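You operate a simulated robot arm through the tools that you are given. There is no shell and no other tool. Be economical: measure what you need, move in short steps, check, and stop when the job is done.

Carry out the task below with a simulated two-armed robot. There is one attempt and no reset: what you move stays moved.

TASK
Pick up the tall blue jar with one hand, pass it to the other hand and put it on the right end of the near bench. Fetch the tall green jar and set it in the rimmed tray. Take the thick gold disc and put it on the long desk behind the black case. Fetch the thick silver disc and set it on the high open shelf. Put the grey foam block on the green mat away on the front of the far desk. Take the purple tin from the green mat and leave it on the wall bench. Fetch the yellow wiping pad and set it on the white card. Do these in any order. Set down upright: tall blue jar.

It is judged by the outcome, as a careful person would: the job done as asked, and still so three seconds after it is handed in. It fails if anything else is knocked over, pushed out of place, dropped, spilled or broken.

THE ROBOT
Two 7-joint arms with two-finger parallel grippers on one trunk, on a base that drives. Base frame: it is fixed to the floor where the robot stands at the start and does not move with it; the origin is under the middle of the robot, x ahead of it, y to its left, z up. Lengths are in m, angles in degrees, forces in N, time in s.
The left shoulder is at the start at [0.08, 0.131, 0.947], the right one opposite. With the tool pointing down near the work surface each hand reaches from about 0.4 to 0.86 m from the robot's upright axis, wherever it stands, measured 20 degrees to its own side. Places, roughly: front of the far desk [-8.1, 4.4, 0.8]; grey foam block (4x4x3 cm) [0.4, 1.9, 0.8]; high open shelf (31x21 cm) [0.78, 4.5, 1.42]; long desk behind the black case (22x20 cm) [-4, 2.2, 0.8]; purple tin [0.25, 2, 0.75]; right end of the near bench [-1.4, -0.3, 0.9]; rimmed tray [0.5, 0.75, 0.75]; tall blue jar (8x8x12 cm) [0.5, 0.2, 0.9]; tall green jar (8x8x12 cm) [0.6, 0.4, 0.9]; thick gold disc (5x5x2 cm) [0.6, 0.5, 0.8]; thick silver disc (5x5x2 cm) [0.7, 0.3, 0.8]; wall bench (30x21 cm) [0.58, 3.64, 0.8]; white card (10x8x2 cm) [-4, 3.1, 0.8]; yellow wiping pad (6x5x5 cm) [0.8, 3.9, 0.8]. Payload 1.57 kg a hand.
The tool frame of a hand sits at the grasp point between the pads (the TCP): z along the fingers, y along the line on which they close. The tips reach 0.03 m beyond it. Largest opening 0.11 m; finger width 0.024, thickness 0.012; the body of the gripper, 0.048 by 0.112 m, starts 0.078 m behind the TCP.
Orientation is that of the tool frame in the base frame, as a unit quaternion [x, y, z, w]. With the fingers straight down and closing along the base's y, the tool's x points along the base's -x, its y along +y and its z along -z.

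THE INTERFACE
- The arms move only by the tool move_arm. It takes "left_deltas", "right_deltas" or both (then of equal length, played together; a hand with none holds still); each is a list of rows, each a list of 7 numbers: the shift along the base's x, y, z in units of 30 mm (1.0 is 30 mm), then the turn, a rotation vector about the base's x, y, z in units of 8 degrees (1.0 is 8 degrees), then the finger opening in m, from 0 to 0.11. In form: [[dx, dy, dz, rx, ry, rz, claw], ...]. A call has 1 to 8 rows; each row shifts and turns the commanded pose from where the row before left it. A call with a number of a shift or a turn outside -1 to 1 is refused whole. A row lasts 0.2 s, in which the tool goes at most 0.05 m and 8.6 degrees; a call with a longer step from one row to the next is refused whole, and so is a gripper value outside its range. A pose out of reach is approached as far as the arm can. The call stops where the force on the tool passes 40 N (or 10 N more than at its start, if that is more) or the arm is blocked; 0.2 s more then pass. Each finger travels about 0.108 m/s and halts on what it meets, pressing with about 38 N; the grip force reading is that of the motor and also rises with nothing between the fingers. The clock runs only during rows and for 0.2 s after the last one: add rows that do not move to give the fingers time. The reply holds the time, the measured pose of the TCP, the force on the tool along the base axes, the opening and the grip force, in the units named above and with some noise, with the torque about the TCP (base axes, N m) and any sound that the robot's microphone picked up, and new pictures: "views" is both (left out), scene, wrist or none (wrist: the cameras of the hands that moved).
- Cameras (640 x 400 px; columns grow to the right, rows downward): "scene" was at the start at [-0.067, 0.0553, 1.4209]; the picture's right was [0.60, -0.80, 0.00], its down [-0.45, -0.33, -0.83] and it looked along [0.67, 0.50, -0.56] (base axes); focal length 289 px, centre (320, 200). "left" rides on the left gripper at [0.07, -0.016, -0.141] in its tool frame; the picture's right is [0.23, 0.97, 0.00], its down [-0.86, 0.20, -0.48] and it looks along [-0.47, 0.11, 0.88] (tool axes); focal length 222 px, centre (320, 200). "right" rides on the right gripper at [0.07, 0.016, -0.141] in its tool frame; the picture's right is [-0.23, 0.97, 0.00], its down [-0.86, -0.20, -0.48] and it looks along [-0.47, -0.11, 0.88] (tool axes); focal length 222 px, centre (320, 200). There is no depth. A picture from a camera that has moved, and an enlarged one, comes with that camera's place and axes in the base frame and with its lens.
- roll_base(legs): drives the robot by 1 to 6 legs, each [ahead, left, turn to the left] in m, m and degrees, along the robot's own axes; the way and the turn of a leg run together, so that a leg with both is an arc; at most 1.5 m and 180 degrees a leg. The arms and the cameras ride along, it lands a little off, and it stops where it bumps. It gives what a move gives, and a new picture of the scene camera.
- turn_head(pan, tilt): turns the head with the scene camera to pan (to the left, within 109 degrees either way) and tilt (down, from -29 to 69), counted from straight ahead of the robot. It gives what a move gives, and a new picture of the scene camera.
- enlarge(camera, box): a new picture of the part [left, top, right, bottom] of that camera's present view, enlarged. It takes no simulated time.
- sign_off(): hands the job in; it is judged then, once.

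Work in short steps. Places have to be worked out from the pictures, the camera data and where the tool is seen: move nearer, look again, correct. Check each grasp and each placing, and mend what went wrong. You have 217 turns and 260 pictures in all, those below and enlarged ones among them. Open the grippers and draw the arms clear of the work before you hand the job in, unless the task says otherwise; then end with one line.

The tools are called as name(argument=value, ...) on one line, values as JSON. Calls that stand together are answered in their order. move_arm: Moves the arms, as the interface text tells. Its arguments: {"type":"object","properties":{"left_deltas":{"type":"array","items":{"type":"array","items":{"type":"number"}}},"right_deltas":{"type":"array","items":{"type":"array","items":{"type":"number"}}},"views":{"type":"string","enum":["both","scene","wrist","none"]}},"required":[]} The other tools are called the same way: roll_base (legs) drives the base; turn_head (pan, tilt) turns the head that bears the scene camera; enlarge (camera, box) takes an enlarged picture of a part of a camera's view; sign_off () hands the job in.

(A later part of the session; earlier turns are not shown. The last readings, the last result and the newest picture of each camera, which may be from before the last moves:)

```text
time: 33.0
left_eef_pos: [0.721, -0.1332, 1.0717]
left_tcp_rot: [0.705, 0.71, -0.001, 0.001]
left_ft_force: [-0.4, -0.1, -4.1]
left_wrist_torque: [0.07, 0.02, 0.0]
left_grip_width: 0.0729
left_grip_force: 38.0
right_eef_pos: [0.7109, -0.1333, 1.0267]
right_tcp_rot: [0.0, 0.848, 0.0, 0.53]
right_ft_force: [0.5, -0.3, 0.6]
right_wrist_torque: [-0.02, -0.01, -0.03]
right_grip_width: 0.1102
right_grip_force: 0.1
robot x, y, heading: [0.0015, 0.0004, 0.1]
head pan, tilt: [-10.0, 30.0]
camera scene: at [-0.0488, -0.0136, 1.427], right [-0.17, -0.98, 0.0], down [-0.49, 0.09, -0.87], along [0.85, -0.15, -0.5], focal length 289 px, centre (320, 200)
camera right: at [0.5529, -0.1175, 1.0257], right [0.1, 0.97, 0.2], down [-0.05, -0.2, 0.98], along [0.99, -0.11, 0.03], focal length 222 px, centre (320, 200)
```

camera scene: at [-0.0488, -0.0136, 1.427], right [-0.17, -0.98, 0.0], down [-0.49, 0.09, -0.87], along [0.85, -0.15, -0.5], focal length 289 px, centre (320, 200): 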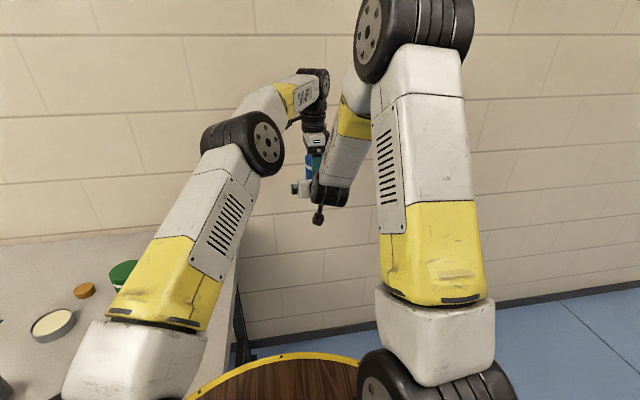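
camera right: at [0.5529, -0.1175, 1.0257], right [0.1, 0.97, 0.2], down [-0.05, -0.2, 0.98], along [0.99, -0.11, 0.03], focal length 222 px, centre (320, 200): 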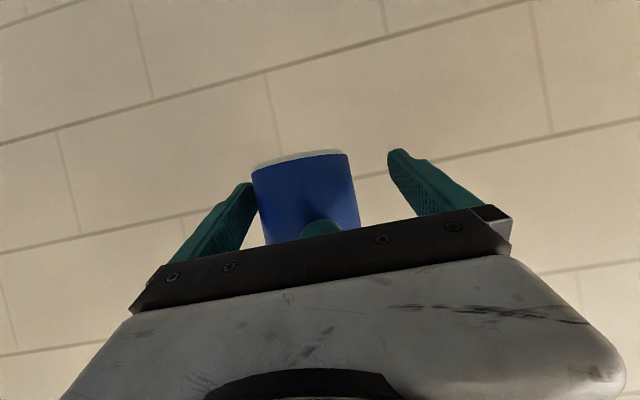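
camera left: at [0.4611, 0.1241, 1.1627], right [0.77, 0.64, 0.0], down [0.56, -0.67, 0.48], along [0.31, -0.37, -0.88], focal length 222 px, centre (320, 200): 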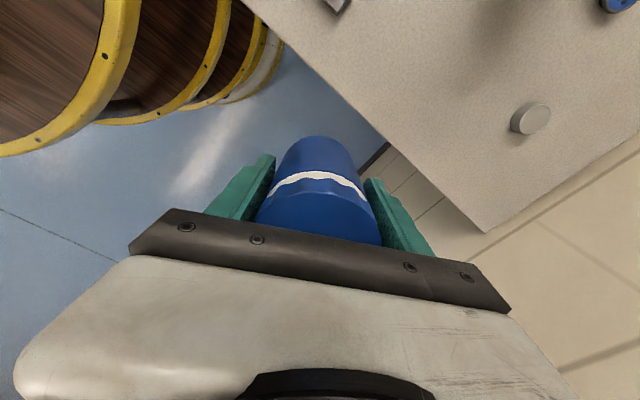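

The jar sits ~1 cm toward -y of the right-hand centre; I shift and close the right fingers.

move_arm(right_deltas=[[0, -0.28, 0, 0, 0, 0, 0.11], [0, 0, 0, 0, 0, 0, 0.05], [0, 0, 0, 0, 0, 0, 0.05], [0, 0, 0, 0, 0, 0, 0.05], [0, 0, 0, 0, 0, 0, 0.05]], views="wrist")

```text
time: 34.2
left_eef_pos: [0.7212, -0.1322, 1.0707]
left_tcp_rot: [0.704, 0.711, -0.001, 0.002]
left_ft_force: [-6.9, 14.9, -2.3]
left_wrist_torque: [-0.32, -0.14, -0.07]
left_grip_width: 0.0728
left_grip_force: 37.3
right_eef_pos: [0.7097, -0.143, 1.0265]
right_tcp_rot: [0.002, 0.848, -0.001, 0.53]
right_ft_force: [6.7, -15.9, -0.3]
right_wrist_torque: [1.02, 0.41, -0.13]
right_grip_width: 0.0699
right_grip_force: 37.9
robot x, y, heading: [-0.0005, 0.0005, -0.2]
head pan, tilt: [-10.0, 30.0]
camera right: at [0.5529, -0.1271, 1.0262], right [0.1, 0.97, 0.2], down [-0.06, -0.2, 0.98], along [0.99, -0.11, 0.03], focal length 222 px, centre (320, 200)
```

right: 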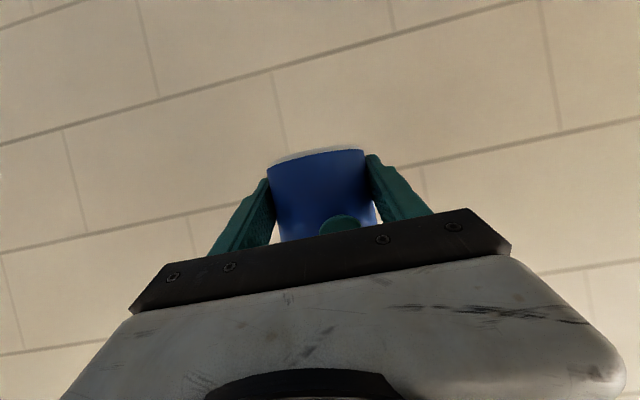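

Both hands hold the jar; a 15 N side load shows my shift was a bit much. I ease the right hand back, then read again.

move_arm(right_deltas=[[0, 0.15, 0, 0, 0, 0, 0.05], [0, 0, 0, 0, 0, 0, 0.05]], views="none")

```text
time: 34.8
left_eef_pos: [0.7215, -0.1309, 1.0705]
left_tcp_rot: [0.703, 0.711, 0.0, 0.0]
left_ft_force: [-7.8, 31.6, -1.6]
left_wrist_torque: [-0.22, 0.11, -0.15]
left_grip_width: 0.073
left_grip_force: 38.2
right_eef_pos: [0.7104, -0.141, 1.0272]
right_tcp_rot: [0.003, 0.848, -0.001, 0.53]
right_ft_force: [7.4, -31.7, 0.7]
right_wrist_torque: [1.69, 0.26, -0.28]
right_grip_width: 0.0702
right_grip_force: 38.4
robot x, y, heading: [-0.0015, 0.0004, -0.2]
head pan, tilt: [-10.0, 30.0]
```

Wrong direction; the load grew. I move the right hand back -y by about 9 mm.

move_arm(right_deltas=[[0, -0.15, 0, 0, 0, 0, 0.05], [0, -0.14, 0, 0, 0, 0, 0.05], [0, 0, 0, 0, 0, 0, 0.05]], views="none")

```text
time: 35.6
left_eef_pos: [0.7207, -0.1342, 1.071]
left_tcp_rot: [0.705, 0.709, -0.002, 0.002]
left_ft_force: [4.4, 10.7, -4.5]
left_wrist_torque: [0.04, 0.38, 0.05]
left_grip_width: 0.073
left_grip_force: 38.0
right_eef_pos: [0.7101, -0.1446, 1.0255]
right_tcp_rot: [-0.002, 0.849, 0.002, 0.529]
right_ft_force: [-4.8, -12.0, -0.6]
right_wrist_torque: [0.47, -0.55, -0.12]
right_grip_width: 0.0702
right_grip_force: 37.6
robot x, y, heading: [0.0018, 0.0003, -0.1]
head pan, tilt: [-10.0, 30.0]
```

Load is small. Release the left hand (to 0.09) and raise it clear.

move_arm(left_deltas=[[0, 0, 0, 0, 0, 0, 0.088], [0, 0, 0, 0, 0, 0, 0.088], [0, 0, 0.7, 0, 0, 0, 0.088], [0, 0, 0.9, 0, 0, 0, 0.088], [0, 0, 0.9, 0, 0, 0, 0.088], [0, 0, 0.9, 0, 0, 0, 0.088], [0, 0, 0.9, 0, 0, 0, 0.088]], views="both")

```text
time: 36.8
left_eef_pos: [0.7089, -0.1268, 1.132]
left_tcp_rot: [0.703, 0.712, 0.001, 0.003]
left_ft_force: [4.3, -0.7, 2.4]
left_wrist_torque: [-0.02, 0.04, 0.01]
left_grip_width: 0.0845
left_grip_force: 0.1
left hand out of reach, approached as far as the arm can: row 4, 5, 6
right_eef_pos: [0.7109, -0.144, 1.03]
right_tcp_rot: [-0.002, 0.846, 0.001, 0.533]
right_ft_force: [-3.2, -1.2, -7.3]
right_wrist_torque: [-0.05, -0.44, 0.06]
right_grip_width: 0.0701
right_grip_force: 38.3
robot x, y, heading: [-0.002, -0.0002, 0.1]
head pan, tilt: [-10.0, 30.0]
stopped in row 6 (left hand): the force on the tool passed its limit at 46 N (the readings are from after the stop); the commanded pose is now the measured one
camera scene: at [-0.0488, -0.0135, 1.427], right [-0.17, -0.98, 0.0], down [-0.49, 0.09, -0.87], along [0.85, -0.15, -0.5], focal length 289 px, centre (320, 200)
camera left: at [0.691, -0.057, 1.2733], right [0.97, 0.24, 0.01], down [0.21, -0.85, 0.48], along [0.12, -0.47, -0.88], focal length 222 px, centre (320, 200)
```

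scene: 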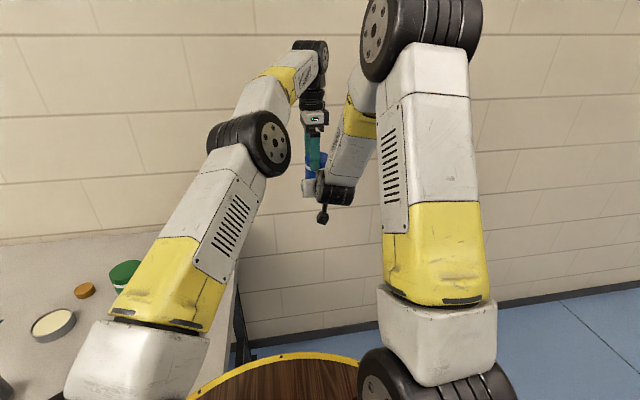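
left: 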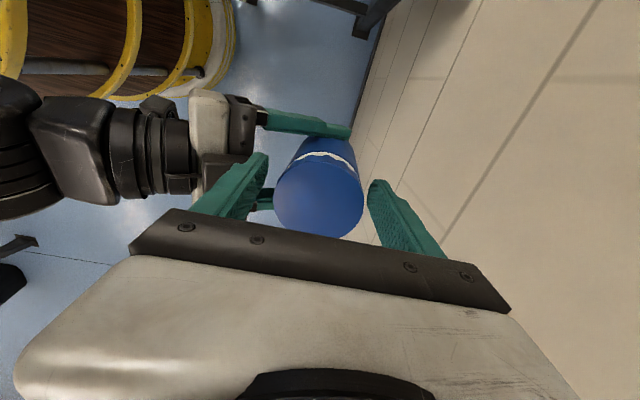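

The left hand hit its reach limit going up and drifted, but the jar is safely in the right hand. I lower the right hand with the jar straight down to clear the left fingers.

move_arm(right_deltas=[[0, 0, -0.5, 0, 0, 0, 0.05], [0, 0, -0.7, 0, 0, 0, 0.05], [0, 0, -0.7, 0, 0, 0, 0.05], [0, 0, -0.5, 0, 0, 0, 0.05], [0, 0, 0, 0, 0, 0, 0.05]], views="both")

```text
time: 38.0
left_eef_pos: [0.7085, -0.1264, 1.1329]
left_tcp_rot: [0.703, 0.711, 0.001, 0.003]
left_ft_force: [0.8, -0.9, 0.8]
left_wrist_torque: [0.03, -0.02, -0.05]
left_grip_width: 0.088
left_grip_force: 0.2
right_eef_pos: [0.71, -0.1429, 0.9585]
right_tcp_rot: [-0.002, 0.846, 0.002, 0.533]
right_ft_force: [0.3, -0.3, -4.4]
right_wrist_torque: [0.0, 0.04, 0.0]
right_grip_width: 0.0701
right_grip_force: 38.0
robot x, y, heading: [0.0004, -0.0009, 0.1]
head pan, tilt: [-10.0, 30.0]
camera scene: at [-0.0488, -0.0136, 1.427], right [-0.17, -0.98, 0.0], down [-0.49, 0.09, -0.87], along [0.85, -0.15, -0.5], focal length 289 px, centre (320, 200)
camera right: at [0.5532, -0.1287, 0.9572], right [0.09, 0.97, 0.21], down [-0.06, -0.2, 0.98], along [0.99, -0.1, 0.04], focal length 222 px, centre (320, 200)
```

scene: 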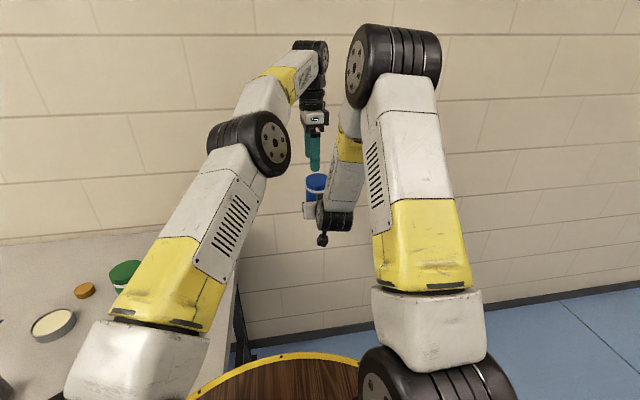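
right: 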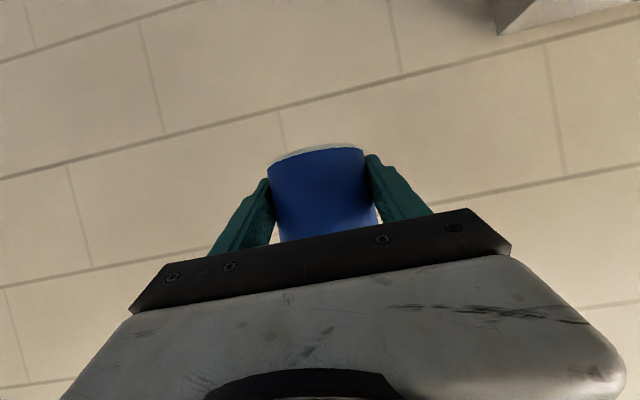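

Handover complete: the right hand holds the jar upright. I retract the left hand toward its own side, turning it back.

move_arm(left_deltas=[[-0.8, 1, 0.2, 0, 0, 1, 0.11], [-0.8, 1, 0.2, 0, 0, 1, 0.11], [-0.8, 1, 0.2, 0, 0, 1, 0.11], [-0.8, 1, 0.2, 0, 0, 1, 0.11], [-0.8, 1, 0, 0, 0, 1, 0.11], [-0.8, 1, 0, 0, 0, 1, 0.11], [-0.8, 1, 0, 0, 0, 1, 0.11], [-0.8, 1, 0, 0, 0, 1, 0.11]], views="none")

move_arm(left_deltas=[[-0.7, 1, 0, 0, 0, 0.8, 0.11], [-0.7, 1, 0, 0, 0, 0.8, 0.11], [-0.7, 1, 0, 0, 0, 0.8, 0.11], [-0.7, 1, 0, 0, 0, 0.8, 0.11], [-0.7, 0.8, 0, 0, 0, 0, 0.11], [-0.7, 0.8, 0, 0, 0, 0, 0.11]], views="none")

roll_base(legs=[[0, 0, -90], [0, 0, -90]])

```text
time: 39.8
left_eef_pos: [0.5172, 0.113, 1.1557]
left_tcp_rot: [0.218, 0.976, 0.002, 0.001]
left_ft_force: [0.4, -0.4, -0.5]
left_wrist_torque: [0.0, 0.03, 0.02]
left_grip_width: 0.11
left_grip_force: 0.0
right_eef_pos: [0.7111, -0.1438, 0.9593]
right_tcp_rot: [-0.001, 0.846, 0.001, 0.534]
right_ft_force: [0.7, -1.0, -5.0]
right_wrist_torque: [0.01, 0.01, -0.01]
right_grip_width: 0.07
right_grip_force: 37.5
robot x, y, heading: [0.0001, 0.0023, -0.0]
head pan, tilt: [-10.0, 30.0]
```

```text
time: 41.2
left_eef_pos: [0.3908, 0.2818, 1.1565]
left_tcp_rot: [-0.003, 1.0, 0.002, 0.002]
left_ft_force: [-0.1, -0.1, -0.1]
left_wrist_torque: [0.0, 0.01, 0.03]
left_grip_width: 0.1101
left_grip_force: 0.0
right_eef_pos: [0.7111, -0.1433, 0.9601]
right_tcp_rot: [-0.002, 0.846, 0.001, 0.533]
right_ft_force: [0.4, 0.1, -4.6]
right_wrist_torque: [0.01, 0.04, 0.04]
right_grip_width: 0.07
right_grip_force: 37.9
robot x, y, heading: [-0.0008, -0.0008, -0.2]
head pan, tilt: [-10.0, 30.0]
```

```text
time: 49.2
left_eef_pos: [-0.3948, -0.2781, 1.1571]
left_tcp_rot: [1.0, -0.002, -0.002, 0.003]
left_ft_force: [0.5, 0.4, -0.6]
left_wrist_torque: [0.03, -0.02, -0.01]
left_grip_width: 0.1099
left_grip_force: 0.1
right_eef_pos: [-0.7093, 0.1502, 0.9599]
right_tcp_rot: [0.846, -0.002, -0.533, -0.001]
right_ft_force: [0.6, -0.6, -5.4]
right_wrist_torque: [0.0, -0.04, -0.05]
right_grip_width: 0.0699
right_grip_force: 38.0
robot x, y, heading: [-0.0025, 0.003, 179.5]
head pan, tilt: [-10.0, 30.0]
camera scene: at [0.0522, 0.0175, 1.427], right [0.18, 0.98, 0.0], down [0.49, -0.09, -0.87], along [-0.85, 0.16, -0.5], focal length 289 px, centre (320, 200)
```

scene: 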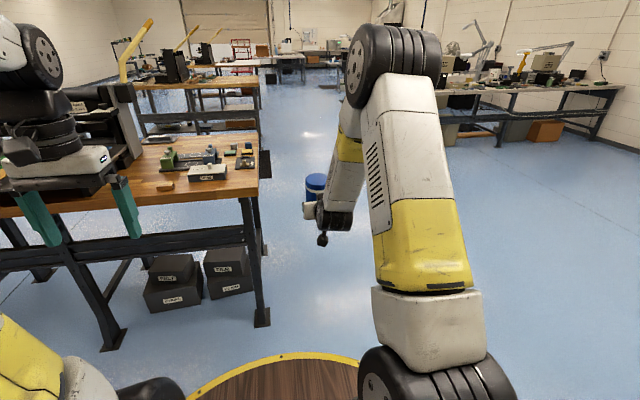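

The bench's right end is ahead-left with small items on it. I raise the jar a bit, then drive ahead and left to get a closer look.

move_arm(right_deltas=[[0, 0, 0.7, 0, 0, 0, 0.05], [0, 0, 0.8, 0, 0, 0, 0.05], [0, 0, 0.8, 0, 0, 0, 0.05], [0, 0, 0, 0, 0, 0, 0.05]], views="none")

roll_base(legs=[[0, 0.3, 0.5], [0.25, 0, 0]])

turn_head(pan=5, tilt=38)

```text
time: 50.2
left_eef_pos: [-0.394, -0.2785, 1.1568]
left_tcp_rot: [1.0, -0.002, -0.002, 0.002]
left_ft_force: [0.9, -0.6, 0.8]
left_wrist_torque: [0.0, -0.01, 0.0]
left_grip_width: 0.1099
left_grip_force: 0.0
right_eef_pos: [-0.7106, 0.1499, 1.0276]
right_tcp_rot: [0.846, -0.002, -0.534, -0.001]
right_ft_force: [0.2, -0.4, -4.3]
right_wrist_torque: [-0.02, -0.02, 0.0]
right_grip_width: 0.07
right_grip_force: 38.6
robot x, y, heading: [-0.0022, -0.0025, 179.2]
head pan, tilt: [-10.0, 30.0]
```

```text
time: 53.7
left_eef_pos: [-0.6386, -0.5883, 1.1566]
left_tcp_rot: [1.0, 0.007, -0.001, 0.003]
left_ft_force: [0.5, -0.5, -0.3]
left_wrist_torque: [0.02, -0.02, -0.01]
left_grip_width: 0.11
left_grip_force: 0.1
right_eef_pos: [-0.9645, -0.1671, 1.0284]
right_tcp_rot: [0.846, 0.006, -0.534, 0.004]
right_ft_force: [0.8, -0.4, -3.9]
right_wrist_torque: [0.04, -0.04, 0.03]
right_grip_width: 0.0698
right_grip_force: 38.6
robot x, y, heading: [-0.2524, -0.3005, -179.4]
head pan, tilt: [-10.0, 30.0]
camera scene: at [-0.1978, -0.285, 1.427], right [0.16, 0.99, 0.0], down [0.49, -0.08, -0.87], along [-0.85, 0.14, -0.5], focal length 289 px, centre (320, 200)
```

scene: 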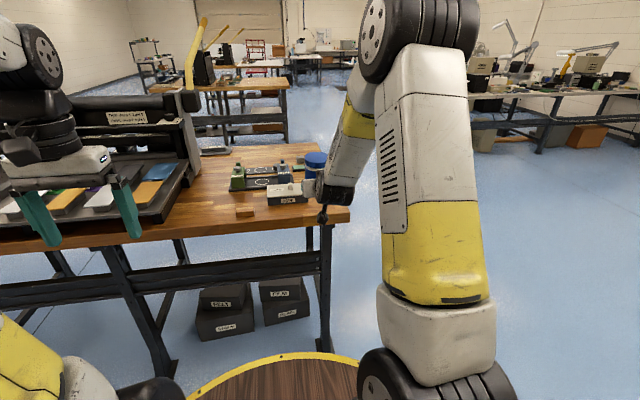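

```text
time: 54.5
left_eef_pos: [-0.6385, -0.5883, 1.1576]
left_tcp_rot: [1.0, 0.006, 0.0, 0.002]
left_ft_force: [0.1, 0.0, 0.6]
left_wrist_torque: [0.0, 0.03, 0.03]
left_grip_width: 0.11
left_grip_force: 0.1
right_eef_pos: [-0.9623, -0.1665, 1.0287]
right_tcp_rot: [0.846, 0.006, -0.534, 0.004]
right_ft_force: [-0.6, -0.5, -5.2]
right_wrist_torque: [-0.02, -0.03, 0.03]
right_grip_width: 0.07
right_grip_force: 38.2
robot x, y, heading: [-0.2494, -0.3034, -179.5]
head pan, tilt: [5.0, 38.0]
camera scene: at [-0.1946, -0.3081, 1.4147], right [-0.1, 1.0, 0.0], down [0.61, 0.06, -0.79], along [-0.78, -0.08, -0.62], focal length 289 px, centre (320, 200)
```

scene: 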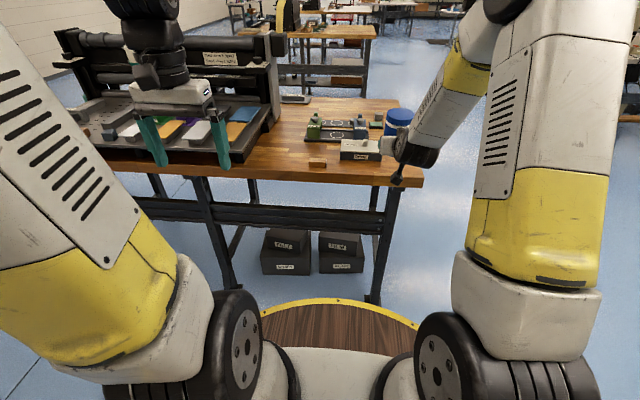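

Bench height works out to 0.80 with the near-right corner at (-1.10,-0.035). I enlarge the right end to find free space.

enlarge(camera="scene", box=[250, 80, 450, 205])

```text
3.20 times, centred on (350, 142) of scene
camera zoom: at [-0.1946, -0.3081, 1.4147], right [-0.1, 1.0, 0.0], down [0.61, 0.06, -0.79], along [-0.78, -0.08, -0.62], focal length 926 px, centre (224, 384)
```

zoom: 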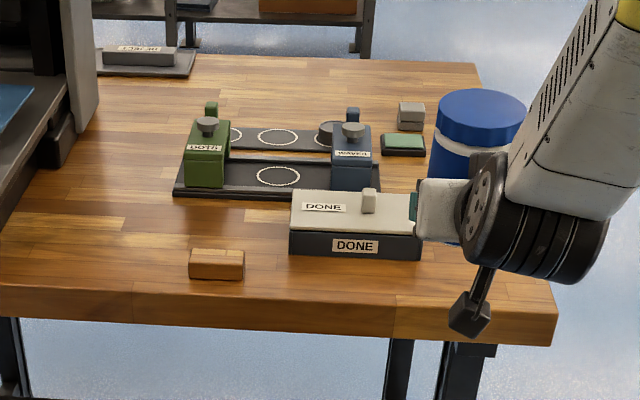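

There's a free strip in front of the DONE box at the right end: x −1.10 to −1.25, y −0.3 to −0.04. I aim for (−1.17,−0.17) and drive 0.2 m forward.

roll_base(legs=[[0.2, 0, -0.5]])

enlarge(camera="scene", box=[300, 80, 500, 205])

```text
time: 56.1
left_eef_pos: [-0.8426, -0.5873, 1.1574]
left_tcp_rot: [1.0, 0.004, -0.001, 0.003]
left_ft_force: [0.5, -0.9, 0.4]
left_wrist_torque: [-0.01, -0.02, -0.03]
left_grip_width: 0.1101
left_grip_force: 0.0
right_eef_pos: [-1.164, -0.164, 1.029]
right_tcp_rot: [0.845, 0.004, -0.535, 0.003]
right_ft_force: [0.1, 0.2, -4.0]
right_wrist_torque: [-0.01, -0.08, -0.01]
right_grip_width: 0.0701
right_grip_force: 37.8
robot x, y, heading: [-0.4504, -0.3048, -179.7]
head pan, tilt: [5.0, 38.0]
camera scene: at [-0.3963, -0.3097, 1.4146], right [-0.09, 1.0, 0.0], down [0.61, 0.06, -0.79], along [-0.78, -0.07, -0.62], focal length 289 px, centre (320, 200)
```

scene: 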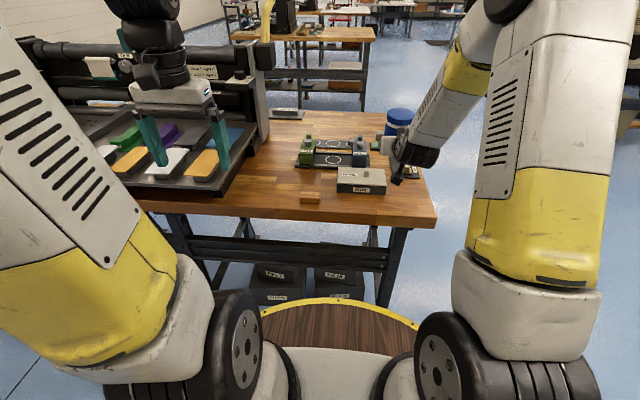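

```text
3.20 times, centred on (400, 142) of scene
camera zoom: at [-0.3963, -0.3097, 1.4146], right [-0.09, 1.0, 0.0], down [0.61, 0.06, -0.79], along [-0.78, -0.07, -0.62], focal length 926 px, centre (64, 384)
```

zoom: 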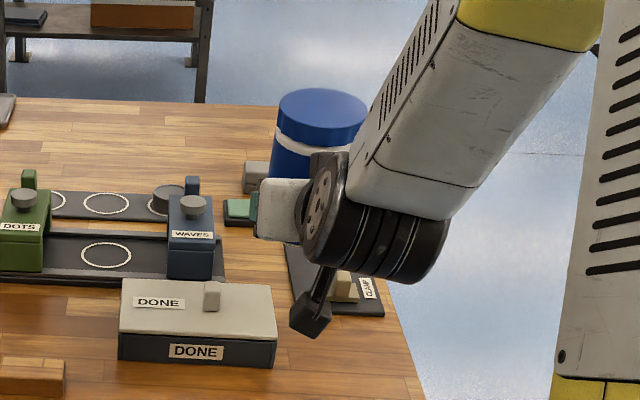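

A clamp plate lies farther right too, but the front-right area is free. I aim the jar at (−1.155,−0.12) and lower to ~3 cm above the bench.

move_arm(right_deltas=[[0.12, 0.25, -0.8, 0, 0, 0, 0.05], [0.12, 0.25, -0.9, 0, 0, 0, 0.05], [0.12, 0.25, -0.9, 0, 0, 0, 0.05], [0.12, 0.25, -0.9, 0, 0, 0, 0.05], [0.12, 0.25, -0.9, 0, 0, 0, 0.05], [0.04, 0.2, -0.8, 0, 0, 0, 0.05], [0, 0, 0, 0, 0, 0, 0.05]], views="both")

enlarge(camera="scene", box=[330, 110, 490, 230])

```text
time: 57.0
left_eef_pos: [-0.8423, -0.5877, 1.1576]
left_tcp_rot: [1.0, 0.003, -0.001, 0.003]
left_ft_force: [-0.1, 0.7, 0.7]
left_wrist_torque: [0.04, -0.03, 0.01]
left_grip_width: 0.1102
left_grip_force: 0.0
right_eef_pos: [-1.1563, -0.1383, 0.9446]
right_tcp_rot: [0.838, 0.003, -0.545, 0.005]
right_ft_force: [-3.0, 0.6, 5.1]
right_wrist_torque: [-0.36, 0.2, -0.02]
right_grip_width: 0.07
right_grip_force: 38.0
robot x, y, heading: [-0.4544, -0.3, -179.7]
head pan, tilt: [5.0, 38.0]
stopped in row 4 (right hand): the force on the tool passed its limit at 61 N (the readings are from after the stop); the commanded pose is now the measured one
camera scene: at [-0.396, -0.3098, 1.4146], right [-0.09, 1.0, 0.0], down [0.61, 0.06, -0.79], along [-0.78, -0.07, -0.62], focal length 289 px, centre (320, 200)
camera right: at [-0.9996, -0.1543, 0.9384], right [-0.08, -0.97, 0.21], down [0.09, 0.2, 0.97], along [-0.99, 0.1, 0.07], focal length 222 px, centre (320, 200)
```

scene: 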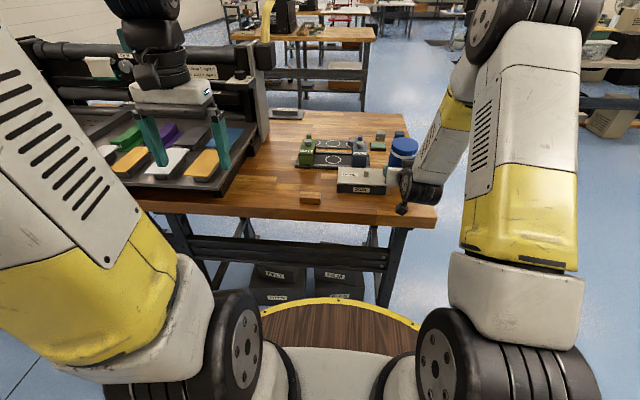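
right: 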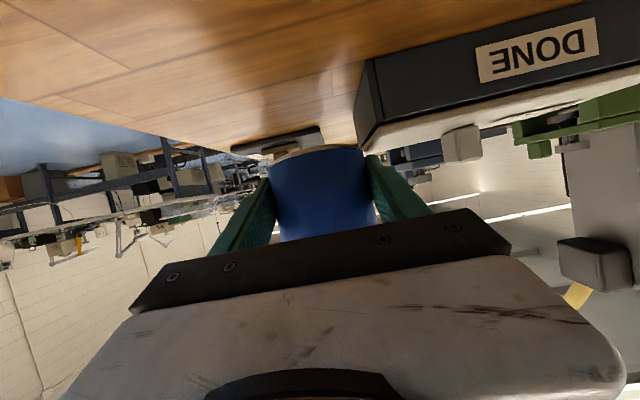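

```text
3.33 times, centred on (410, 170) of scene
camera zoom: at [-0.396, -0.3098, 1.4146], right [-0.09, 1.0, 0.0], down [0.61, 0.06, -0.79], along [-0.78, -0.07, -0.62], focal length 965 px, centre (20, 300)
```

zoom: 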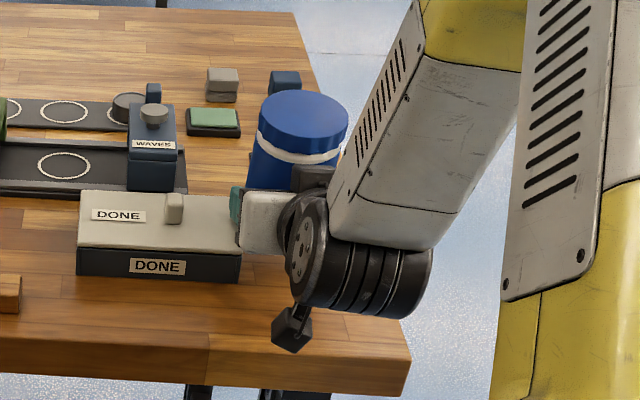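

It touched something at jar-bottom ≈0.91, possibly the DONE box's edge, so my bench height was off. I lift 5 cm, move toward +y, and re-measure with the wrist view.

move_arm(right_deltas=[[0, 0, 0.8, 0, 0, 0, 0.05], [0, 0, 0.9, 0, 0, 0, 0.05], [0, 0, 0, 0, 0, 0, 0.05]], views="both")

enlarge(camera="scene", box=[330, 110, 490, 230])

```text
time: 57.9
left_eef_pos: [-0.843, -0.5875, 1.1562]
left_tcp_rot: [1.0, 0.004, -0.001, 0.003]
left_ft_force: [0.4, 0.3, 0.5]
left_wrist_torque: [0.02, 0.01, -0.01]
left_grip_width: 0.1099
left_grip_force: 0.0
right_eef_pos: [-1.1562, -0.1393, 0.994]
right_tcp_rot: [0.839, 0.004, -0.543, 0.005]
right_ft_force: [0.1, 0.0, -5.1]
right_wrist_torque: [-0.03, -0.02, 0.02]
right_grip_width: 0.0699
right_grip_force: 37.9
robot x, y, heading: [-0.4537, -0.3027, -179.9]
head pan, tilt: [5.0, 38.0]
camera scene: at [-0.3964, -0.3097, 1.4147], right [-0.09, 1.0, 0.0], down [0.61, 0.06, -0.79], along [-0.78, -0.07, -0.62], focal length 289 px, centre (320, 200)
camera right: at [-0.9989, -0.1543, 0.9879], right [-0.08, -0.97, 0.21], down [0.08, 0.2, 0.98], along [-0.99, 0.1, 0.07], focal length 222 px, centre (320, 200)
```

scene: 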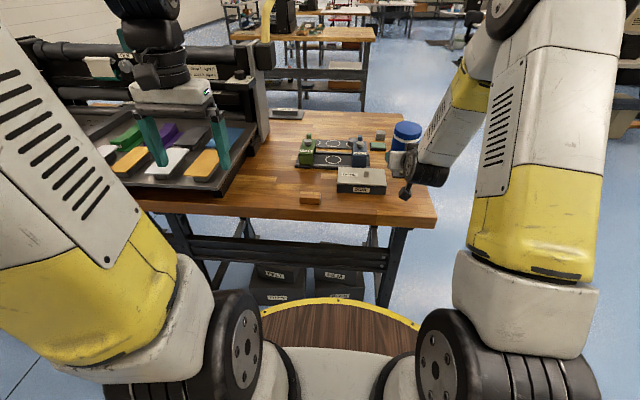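
right: 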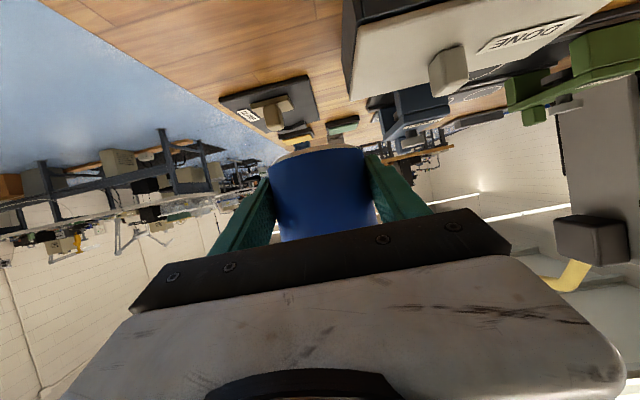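

```text
3.33 times, centred on (410, 170) of scene
camera zoom: at [-0.3964, -0.3097, 1.4147], right [-0.09, 1.0, 0.0], down [0.61, 0.06, -0.79], along [-0.78, -0.07, -0.62], focal length 965 px, centre (20, 300)
```

zoom: 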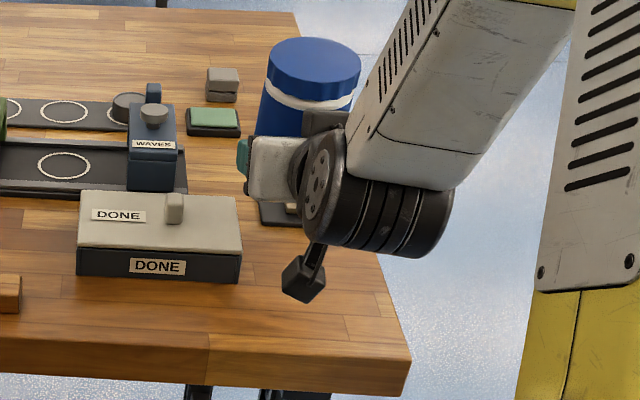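

Triangulating the DONE box gives its top at ≈0.91 and the bench at ≈0.87: I had grazed its edge, and it hasn't moved. Free spot: jar centre (−1.075,−0.12). I back up 9 cm and shift 2 cm.

roll_base(legs=[[-0.09, 0, 0]])

move_arm(right_deltas=[[0, 0.6, -0.4, 0, 0, 0, 0.05], [0, 0, -0.4, 0, 0, 0, 0.05], [0, 0, -0.4, 0, 0, 0, 0.05], [0, 0, 0, 0, 0, 0, 0.05]], views="both")

enlarge(camera="scene", box=[330, 110, 490, 230])

```text
time: 59.0
left_eef_pos: [-0.751, -0.5877, 1.1565]
left_tcp_rot: [1.0, 0.004, -0.001, 0.003]
left_ft_force: [0.0, 0.0, 0.1]
left_wrist_torque: [-0.02, 0.0, 0.0]
left_grip_width: 0.1099
left_grip_force: 0.1
right_eef_pos: [-1.0651, -0.1377, 0.9934]
right_tcp_rot: [0.839, 0.003, -0.544, 0.005]
right_ft_force: [-0.1, -0.4, -5.3]
right_wrist_torque: [0.0, -0.03, 0.0]
right_grip_width: 0.0699
right_grip_force: 38.1
robot x, y, heading: [-0.3596, -0.3011, -179.8]
head pan, tilt: [5.0, 38.0]
camera scene: at [-0.3049, -0.3095, 1.4147], right [-0.09, 1.0, 0.0], down [0.61, 0.06, -0.79], along [-0.78, -0.07, -0.62], focal length 289 px, centre (320, 200)
```

scene: 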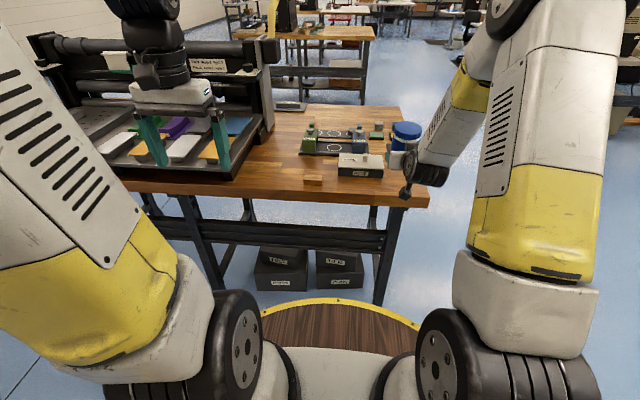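

```text
time: 60.0
left_eef_pos: [-0.7508, -0.5873, 1.1579]
left_tcp_rot: [1.0, 0.003, -0.001, 0.002]
left_ft_force: [-0.4, -0.5, -0.3]
left_wrist_torque: [-0.04, 0.0, -0.01]
left_grip_width: 0.1099
left_grip_force: 0.0
right_eef_pos: [-1.0648, -0.1193, 0.9571]
right_tcp_rot: [0.839, 0.003, -0.545, 0.004]
right_ft_force: [1.3, -0.3, -4.5]
right_wrist_torque: [0.0, -0.08, -0.01]
right_grip_width: 0.07
right_grip_force: 37.9
robot x, y, heading: [-0.3627, -0.3032, -179.7]
head pan, tilt: [5.0, 38.0]
camera scene: at [-0.3047, -0.3095, 1.4147], right [-0.09, 1.0, 0.0], down [0.61, 0.06, -0.79], along [-0.78, -0.07, -0.62], focal length 289 px, centre (320, 200)
camera right: at [-0.9073, -0.1356, 0.9519], right [-0.08, -0.97, 0.21], down [0.09, 0.2, 0.98], along [-0.99, 0.1, 0.07], focal length 222 px, centre (320, 200)
```

scene: 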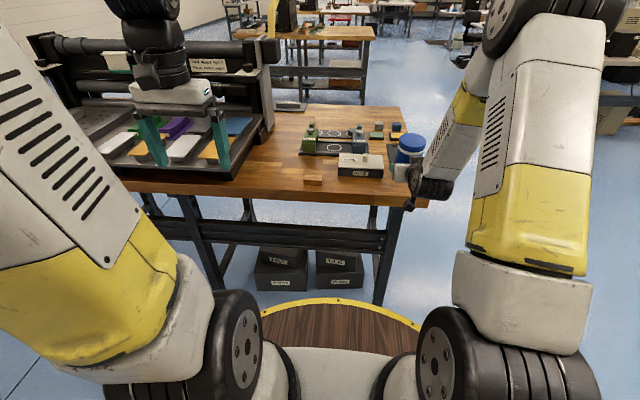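
right: 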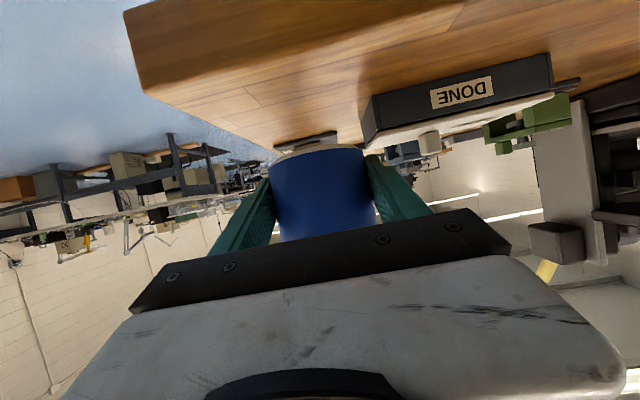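

```text
3.33 times, centred on (410, 170) of scene
camera zoom: at [-0.3047, -0.3095, 1.4147], right [-0.09, 1.0, 0.0], down [0.61, 0.06, -0.79], along [-0.78, -0.07, -0.62], focal length 965 px, centre (20, 300)
```

zoom: 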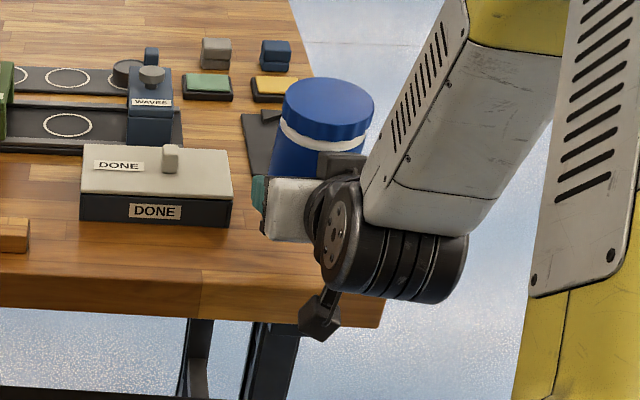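

Re-triangulated: bench ≈0.86, near edge at x≈−1.03. I shift the jar to about (−1.105,−0.108) and lower gradually.

move_arm(right_deltas=[[-0.5, 0.2, 0, 0, 0, 0, 0.05], [-0.5, 0.2, 0, 0, 0, 0, 0.05], [0, 0, -0.4, 0, 0, 0, 0.05], [0, 0, -0.4, 0, 0, 0, 0.05], [0, 0, -0.3, 0, 0, 0, 0.05], [0, 0, 0, 0, 0, 0, 0.05]], views="both")

enlarge(camera="scene", box=[330, 110, 490, 230])

```text
time: 61.4
left_eef_pos: [-0.7507, -0.588, 1.1574]
left_tcp_rot: [1.0, 0.004, -0.001, 0.002]
left_ft_force: [0.1, 0.3, 0.0]
left_wrist_torque: [-0.02, -0.02, -0.03]
left_grip_width: 0.11
left_grip_force: 0.0
right_eef_pos: [-1.095, -0.1086, 0.9246]
right_tcp_rot: [0.839, 0.003, -0.544, 0.004]
right_ft_force: [0.2, 0.4, -4.7]
right_wrist_torque: [0.03, -0.02, -0.01]
right_grip_width: 0.0702
right_grip_force: 38.1
robot x, y, heading: [-0.3596, -0.3045, -180.0]
head pan, tilt: [5.0, 38.0]
camera scene: at [-0.3047, -0.3094, 1.4147], right [-0.09, 1.0, 0.0], down [0.61, 0.06, -0.79], along [-0.78, -0.07, -0.62], focal length 289 px, centre (320, 200)
camera right: at [-0.9372, -0.1238, 0.9189], right [-0.08, -0.97, 0.21], down [0.09, 0.2, 0.98], along [-0.99, 0.1, 0.07], focal length 222 px, centre (320, 200)
```

scene: 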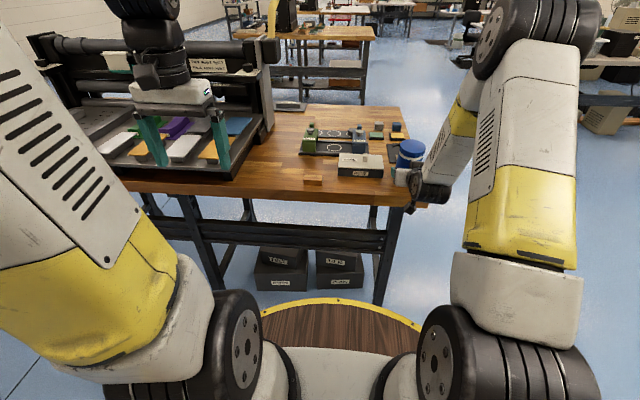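
right: 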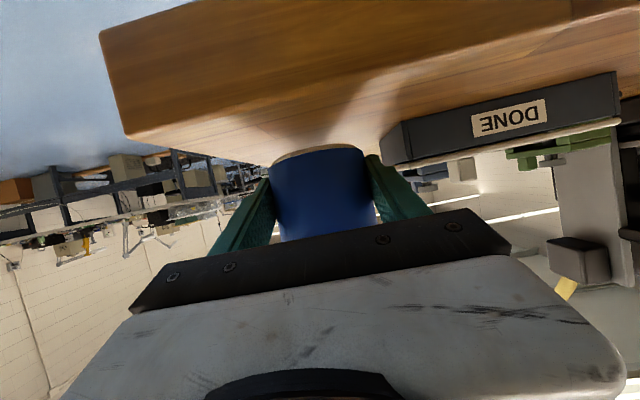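

```text
3.33 times, centred on (410, 170) of scene
camera zoom: at [-0.3047, -0.3094, 1.4147], right [-0.09, 1.0, 0.0], down [0.61, 0.06, -0.79], along [-0.78, -0.07, -0.62], focal length 965 px, centre (20, 300)
```

zoom: 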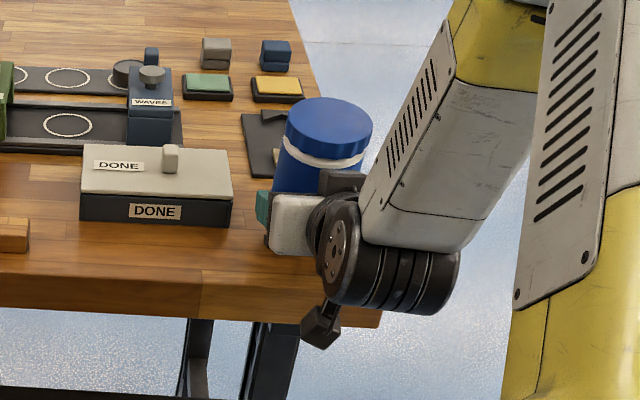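

Position looks right with clear space to the DONE box. I lower in small steps until contact.

move_arm(right_deltas=[[0, 0, -0.2, 0, 0, 0, 0.05], [0, 0, -0.2, 0, 0, 0, 0.05], [0, 0, -0.2, 0, 0, 0, 0.05], [0, 0, -0.2, 0, 0, 0, 0.05]], views="none")

```text
time: 62.5
left_eef_pos: [-0.7499, -0.5876, 1.1565]
left_tcp_rot: [1.0, 0.003, -0.001, 0.003]
left_ft_force: [-0.3, 0.5, -0.1]
left_wrist_torque: [0.01, 0.01, 0.0]
left_grip_width: 0.1097
left_grip_force: 0.1
right_eef_pos: [-1.0982, -0.1095, 0.9085]
right_tcp_rot: [0.834, 0.004, -0.552, 0.004]
right_ft_force: [-1.7, 0.9, 4.8]
right_wrist_torque: [0.02, -0.23, 0.0]
right_grip_width: 0.0699
right_grip_force: 37.6
robot x, y, heading: [-0.3602, -0.3047, -179.8]
head pan, tilt: [5.0, 38.0]
stopped in row 4 (right hand): the force on the tool passed its limit at 42 N (the readings are from after the stop); the commanded pose is now the measured one
```

Contact: bench at ≈0.872. The bumps pitched the hand ~3° off the upright grasp angle, so I lift slightly, correct the pitch, and touch down again.

move_arm(right_deltas=[[0, 0, 0.2, 0, 0, 0, 0.05], [0, 0, 0, 0, -0.38, 0, 0.05], [0, 0, 0, 0, 0, 0, 0.05]], views="wrist")

enlarge(camera="scene", box=[370, 110, 470, 220])

```text
time: 63.3
left_eef_pos: [-0.7506, -0.5873, 1.1572]
left_tcp_rot: [1.0, 0.004, -0.001, 0.003]
left_ft_force: [-0.2, -0.4, -0.7]
left_wrist_torque: [0.0, 0.0, -0.02]
left_grip_width: 0.1101
left_grip_force: 0.0
right_eef_pos: [-1.098, -0.1078, 0.9124]
right_tcp_rot: [0.849, 0.004, -0.529, 0.004]
right_ft_force: [-0.6, -0.8, -4.3]
right_wrist_torque: [-0.02, -0.07, -0.02]
right_grip_width: 0.0697
right_grip_force: 37.9
robot x, y, heading: [-0.3573, -0.3031, -180.0]
head pan, tilt: [5.0, 38.0]
camera right: at [-0.9405, -0.1234, 0.9128], right [-0.09, -0.97, 0.21], down [0.05, 0.2, 0.98], along [-0.99, 0.1, 0.03], focal length 222 px, centre (320, 200)
```

right: 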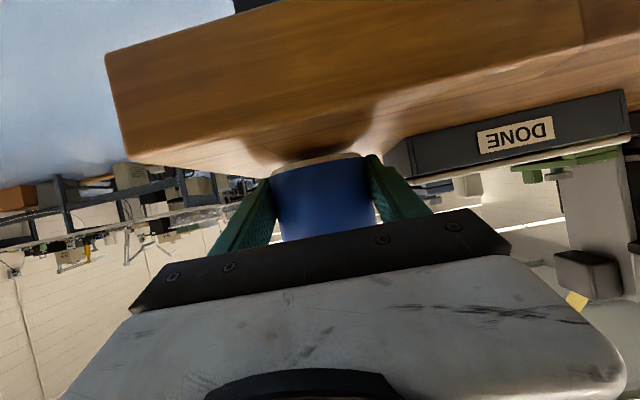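

```text
3.64 times, centred on (420, 165) of scene
camera zoom: at [-0.3048, -0.3094, 1.4147], right [-0.09, 1.0, 0.0], down [0.61, 0.06, -0.79], along [-0.78, -0.07, -0.62], focal length 1052 px, centre (-44, 327)
```

zoom: 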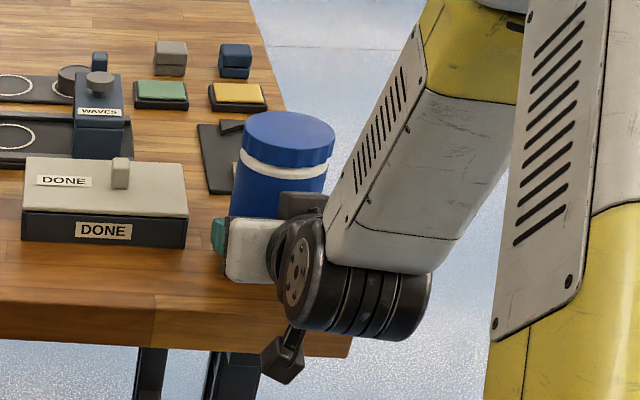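

Upright again. Touch down in 3 mm steps.

move_arm(right_deltas=[[0, 0, -0.1, 0, 0, 0, 0.05], [0, 0, -0.1, 0, 0, 0, 0.05]], views="none")

```text
time: 63.9
left_eef_pos: [-0.7507, -0.5868, 1.1565]
left_tcp_rot: [1.0, 0.004, 0.0, 0.002]
left_ft_force: [-0.9, -0.8, -0.7]
left_wrist_torque: [-0.02, 0.0, -0.01]
left_grip_width: 0.1099
left_grip_force: 0.1
right_eef_pos: [-1.0992, -0.1083, 0.9092]
right_tcp_rot: [0.847, 0.004, -0.531, 0.003]
right_ft_force: [5.0, -1.1, 8.6]
right_wrist_torque: [0.51, 0.11, -0.17]
right_grip_width: 0.0698
right_grip_force: 38.6
robot x, y, heading: [-0.3602, -0.3078, -180.0]
head pan, tilt: [5.0, 38.0]
```

Now resting on the bench (+8.6 N). Open the right fingers and see whether it stands.

move_arm(right_deltas=[[0, 0, 0, 0, 0, 0, 0.075], [0, 0, 0, 0, 0, 0, 0.085], [0, 0, 0, 0, 0, 0, 0.11], [0, 0, 0, 0, 0, 0, 0.11]], views="wrist")

```text
time: 64.9
left_eef_pos: [-0.7489, -0.5882, 1.1564]
left_tcp_rot: [1.0, 0.003, -0.001, 0.002]
left_ft_force: [0.3, -0.9, -0.5]
left_wrist_torque: [-0.02, 0.0, -0.05]
left_grip_width: 0.1102
left_grip_force: 0.1
right_eef_pos: [-1.098, -0.1104, 0.9082]
right_tcp_rot: [0.848, 0.005, -0.53, 0.004]
right_ft_force: [4.7, -19.6, 20.5]
right_wrist_torque: [0.59, 0.34, 0.29]
right_grip_width: 0.0935
right_grip_force: 0.0
robot x, y, heading: [-0.3618, -0.3064, -179.7]
head pan, tilt: [5.0, 38.0]
camera right: at [-0.941, -0.1261, 0.9083], right [-0.09, -0.97, 0.21], down [0.05, 0.2, 0.98], along [-0.99, 0.09, 0.03], focal length 222 px, centre (320, 200)
```

right: 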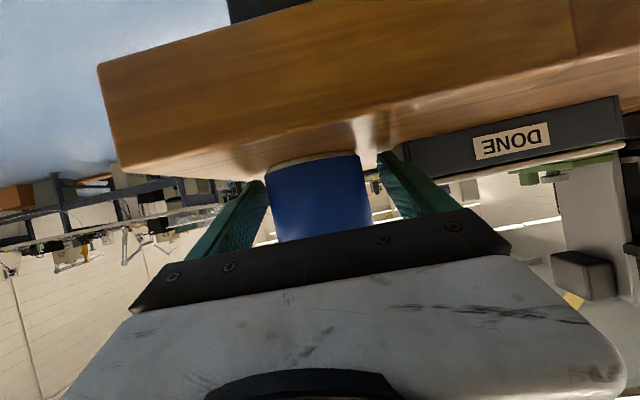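

The jar stands free but the hand feels a side load while opening to 0.094. I hold the opening at 0.088 and raise a few mm to relieve it.

move_arm(right_deltas=[[0, 0, 0.1, 0, 0, 0, 0.088], [0, 0, 0.1, 0, 0, 0, 0.088], [0, 0, 0, 0, 0, 0, 0.088]], views="wrist")

enlarge(camera="scene", box=[370, 110, 470, 220])

```text
time: 65.7
left_eef_pos: [-0.7503, -0.5869, 1.157]
left_tcp_rot: [1.0, 0.004, -0.001, 0.003]
left_ft_force: [1.0, -0.2, 0.4]
left_wrist_torque: [-0.01, 0.01, -0.01]
left_grip_width: 0.1101
left_grip_force: 0.1
right_eef_pos: [-1.0975, -0.1065, 0.9126]
right_tcp_rot: [0.85, 0.003, -0.527, 0.004]
right_ft_force: [-0.2, -0.1, 0.0]
right_wrist_torque: [0.01, 0.0, 0.03]
right_grip_width: 0.0881
right_grip_force: 0.1
robot x, y, heading: [-0.3583, -0.3055, -180.2]
head pan, tilt: [5.0, 38.0]
camera right: at [-0.9401, -0.1222, 0.9123], right [-0.09, -0.97, 0.21], down [0.05, 0.2, 0.98], along [-0.99, 0.1, 0.03], focal length 222 px, centre (320, 200)
```

right: 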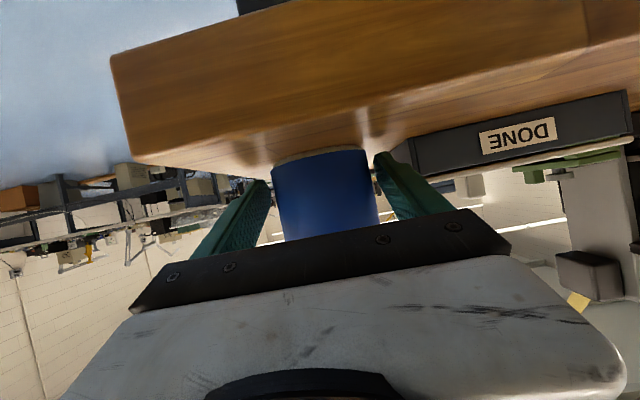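

```text
3.64 times, centred on (420, 165) of scene
camera zoom: at [-0.3046, -0.3093, 1.4146], right [-0.09, 1.0, 0.0], down [0.61, 0.06, -0.79], along [-0.78, -0.07, -0.62], focal length 1052 px, centre (-44, 327)
```

zoom: 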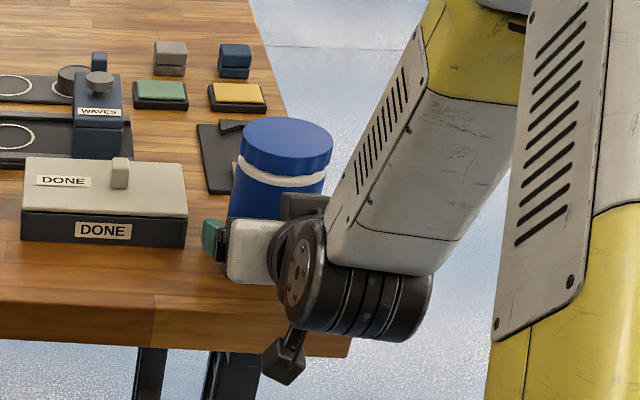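

The hand is free and the jar stands upright. I back the base straight out 0.3 m so the fingers slide off, then check.

roll_base(legs=[[-0.3, 0, 0]])

enlarge(camera="scene", box=[280, 80, 480, 205])

```text
time: 67.8
left_eef_pos: [-0.4506, -0.5862, 1.157]
left_tcp_rot: [1.0, 0.003, 0.0, 0.003]
left_ft_force: [-0.7, -0.1, -0.5]
left_wrist_torque: [0.01, -0.01, 0.01]
left_grip_width: 0.1099
left_grip_force: 0.1
right_eef_pos: [-0.7977, -0.1066, 0.9128]
right_tcp_rot: [0.849, 0.002, -0.529, 0.003]
right_ft_force: [0.4, -0.9, -0.1]
right_wrist_torque: [0.04, -0.01, -0.02]
right_grip_width: 0.088
right_grip_force: 0.1
robot x, y, heading: [-0.0583, -0.3044, -179.9]
head pan, tilt: [5.0, 38.0]
camera scene: at [-0.0038, -0.3089, 1.4147], right [-0.09, 1.0, 0.0], down [0.61, 0.05, -0.79], along [-0.78, -0.07, -0.62], focal length 289 px, centre (320, 200)
```

scene: 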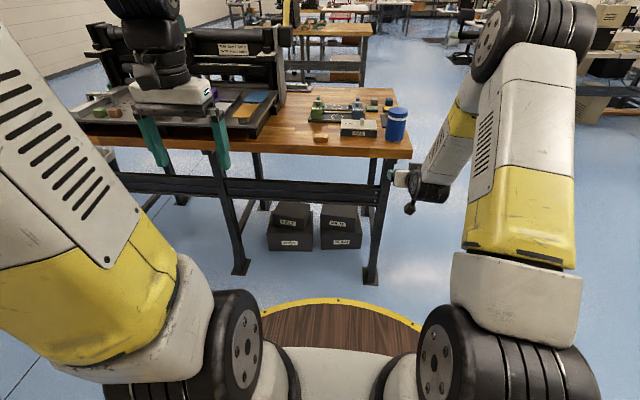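

```text
3.20 times, centred on (380, 142) of scene
camera zoom: at [-0.0038, -0.3089, 1.4147], right [-0.09, 1.0, 0.0], down [0.61, 0.05, -0.79], along [-0.78, -0.07, -0.62], focal length 926 px, centre (128, 384)
```

zoom: 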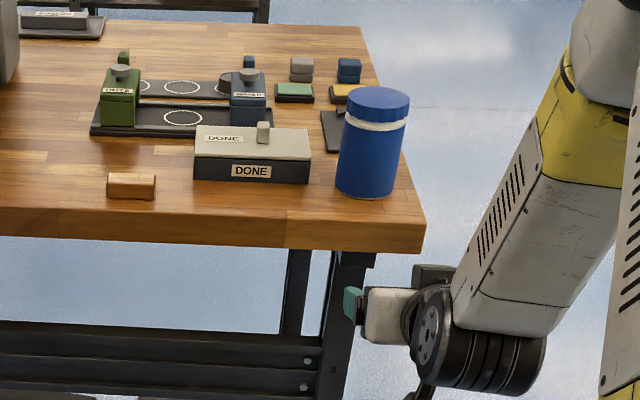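

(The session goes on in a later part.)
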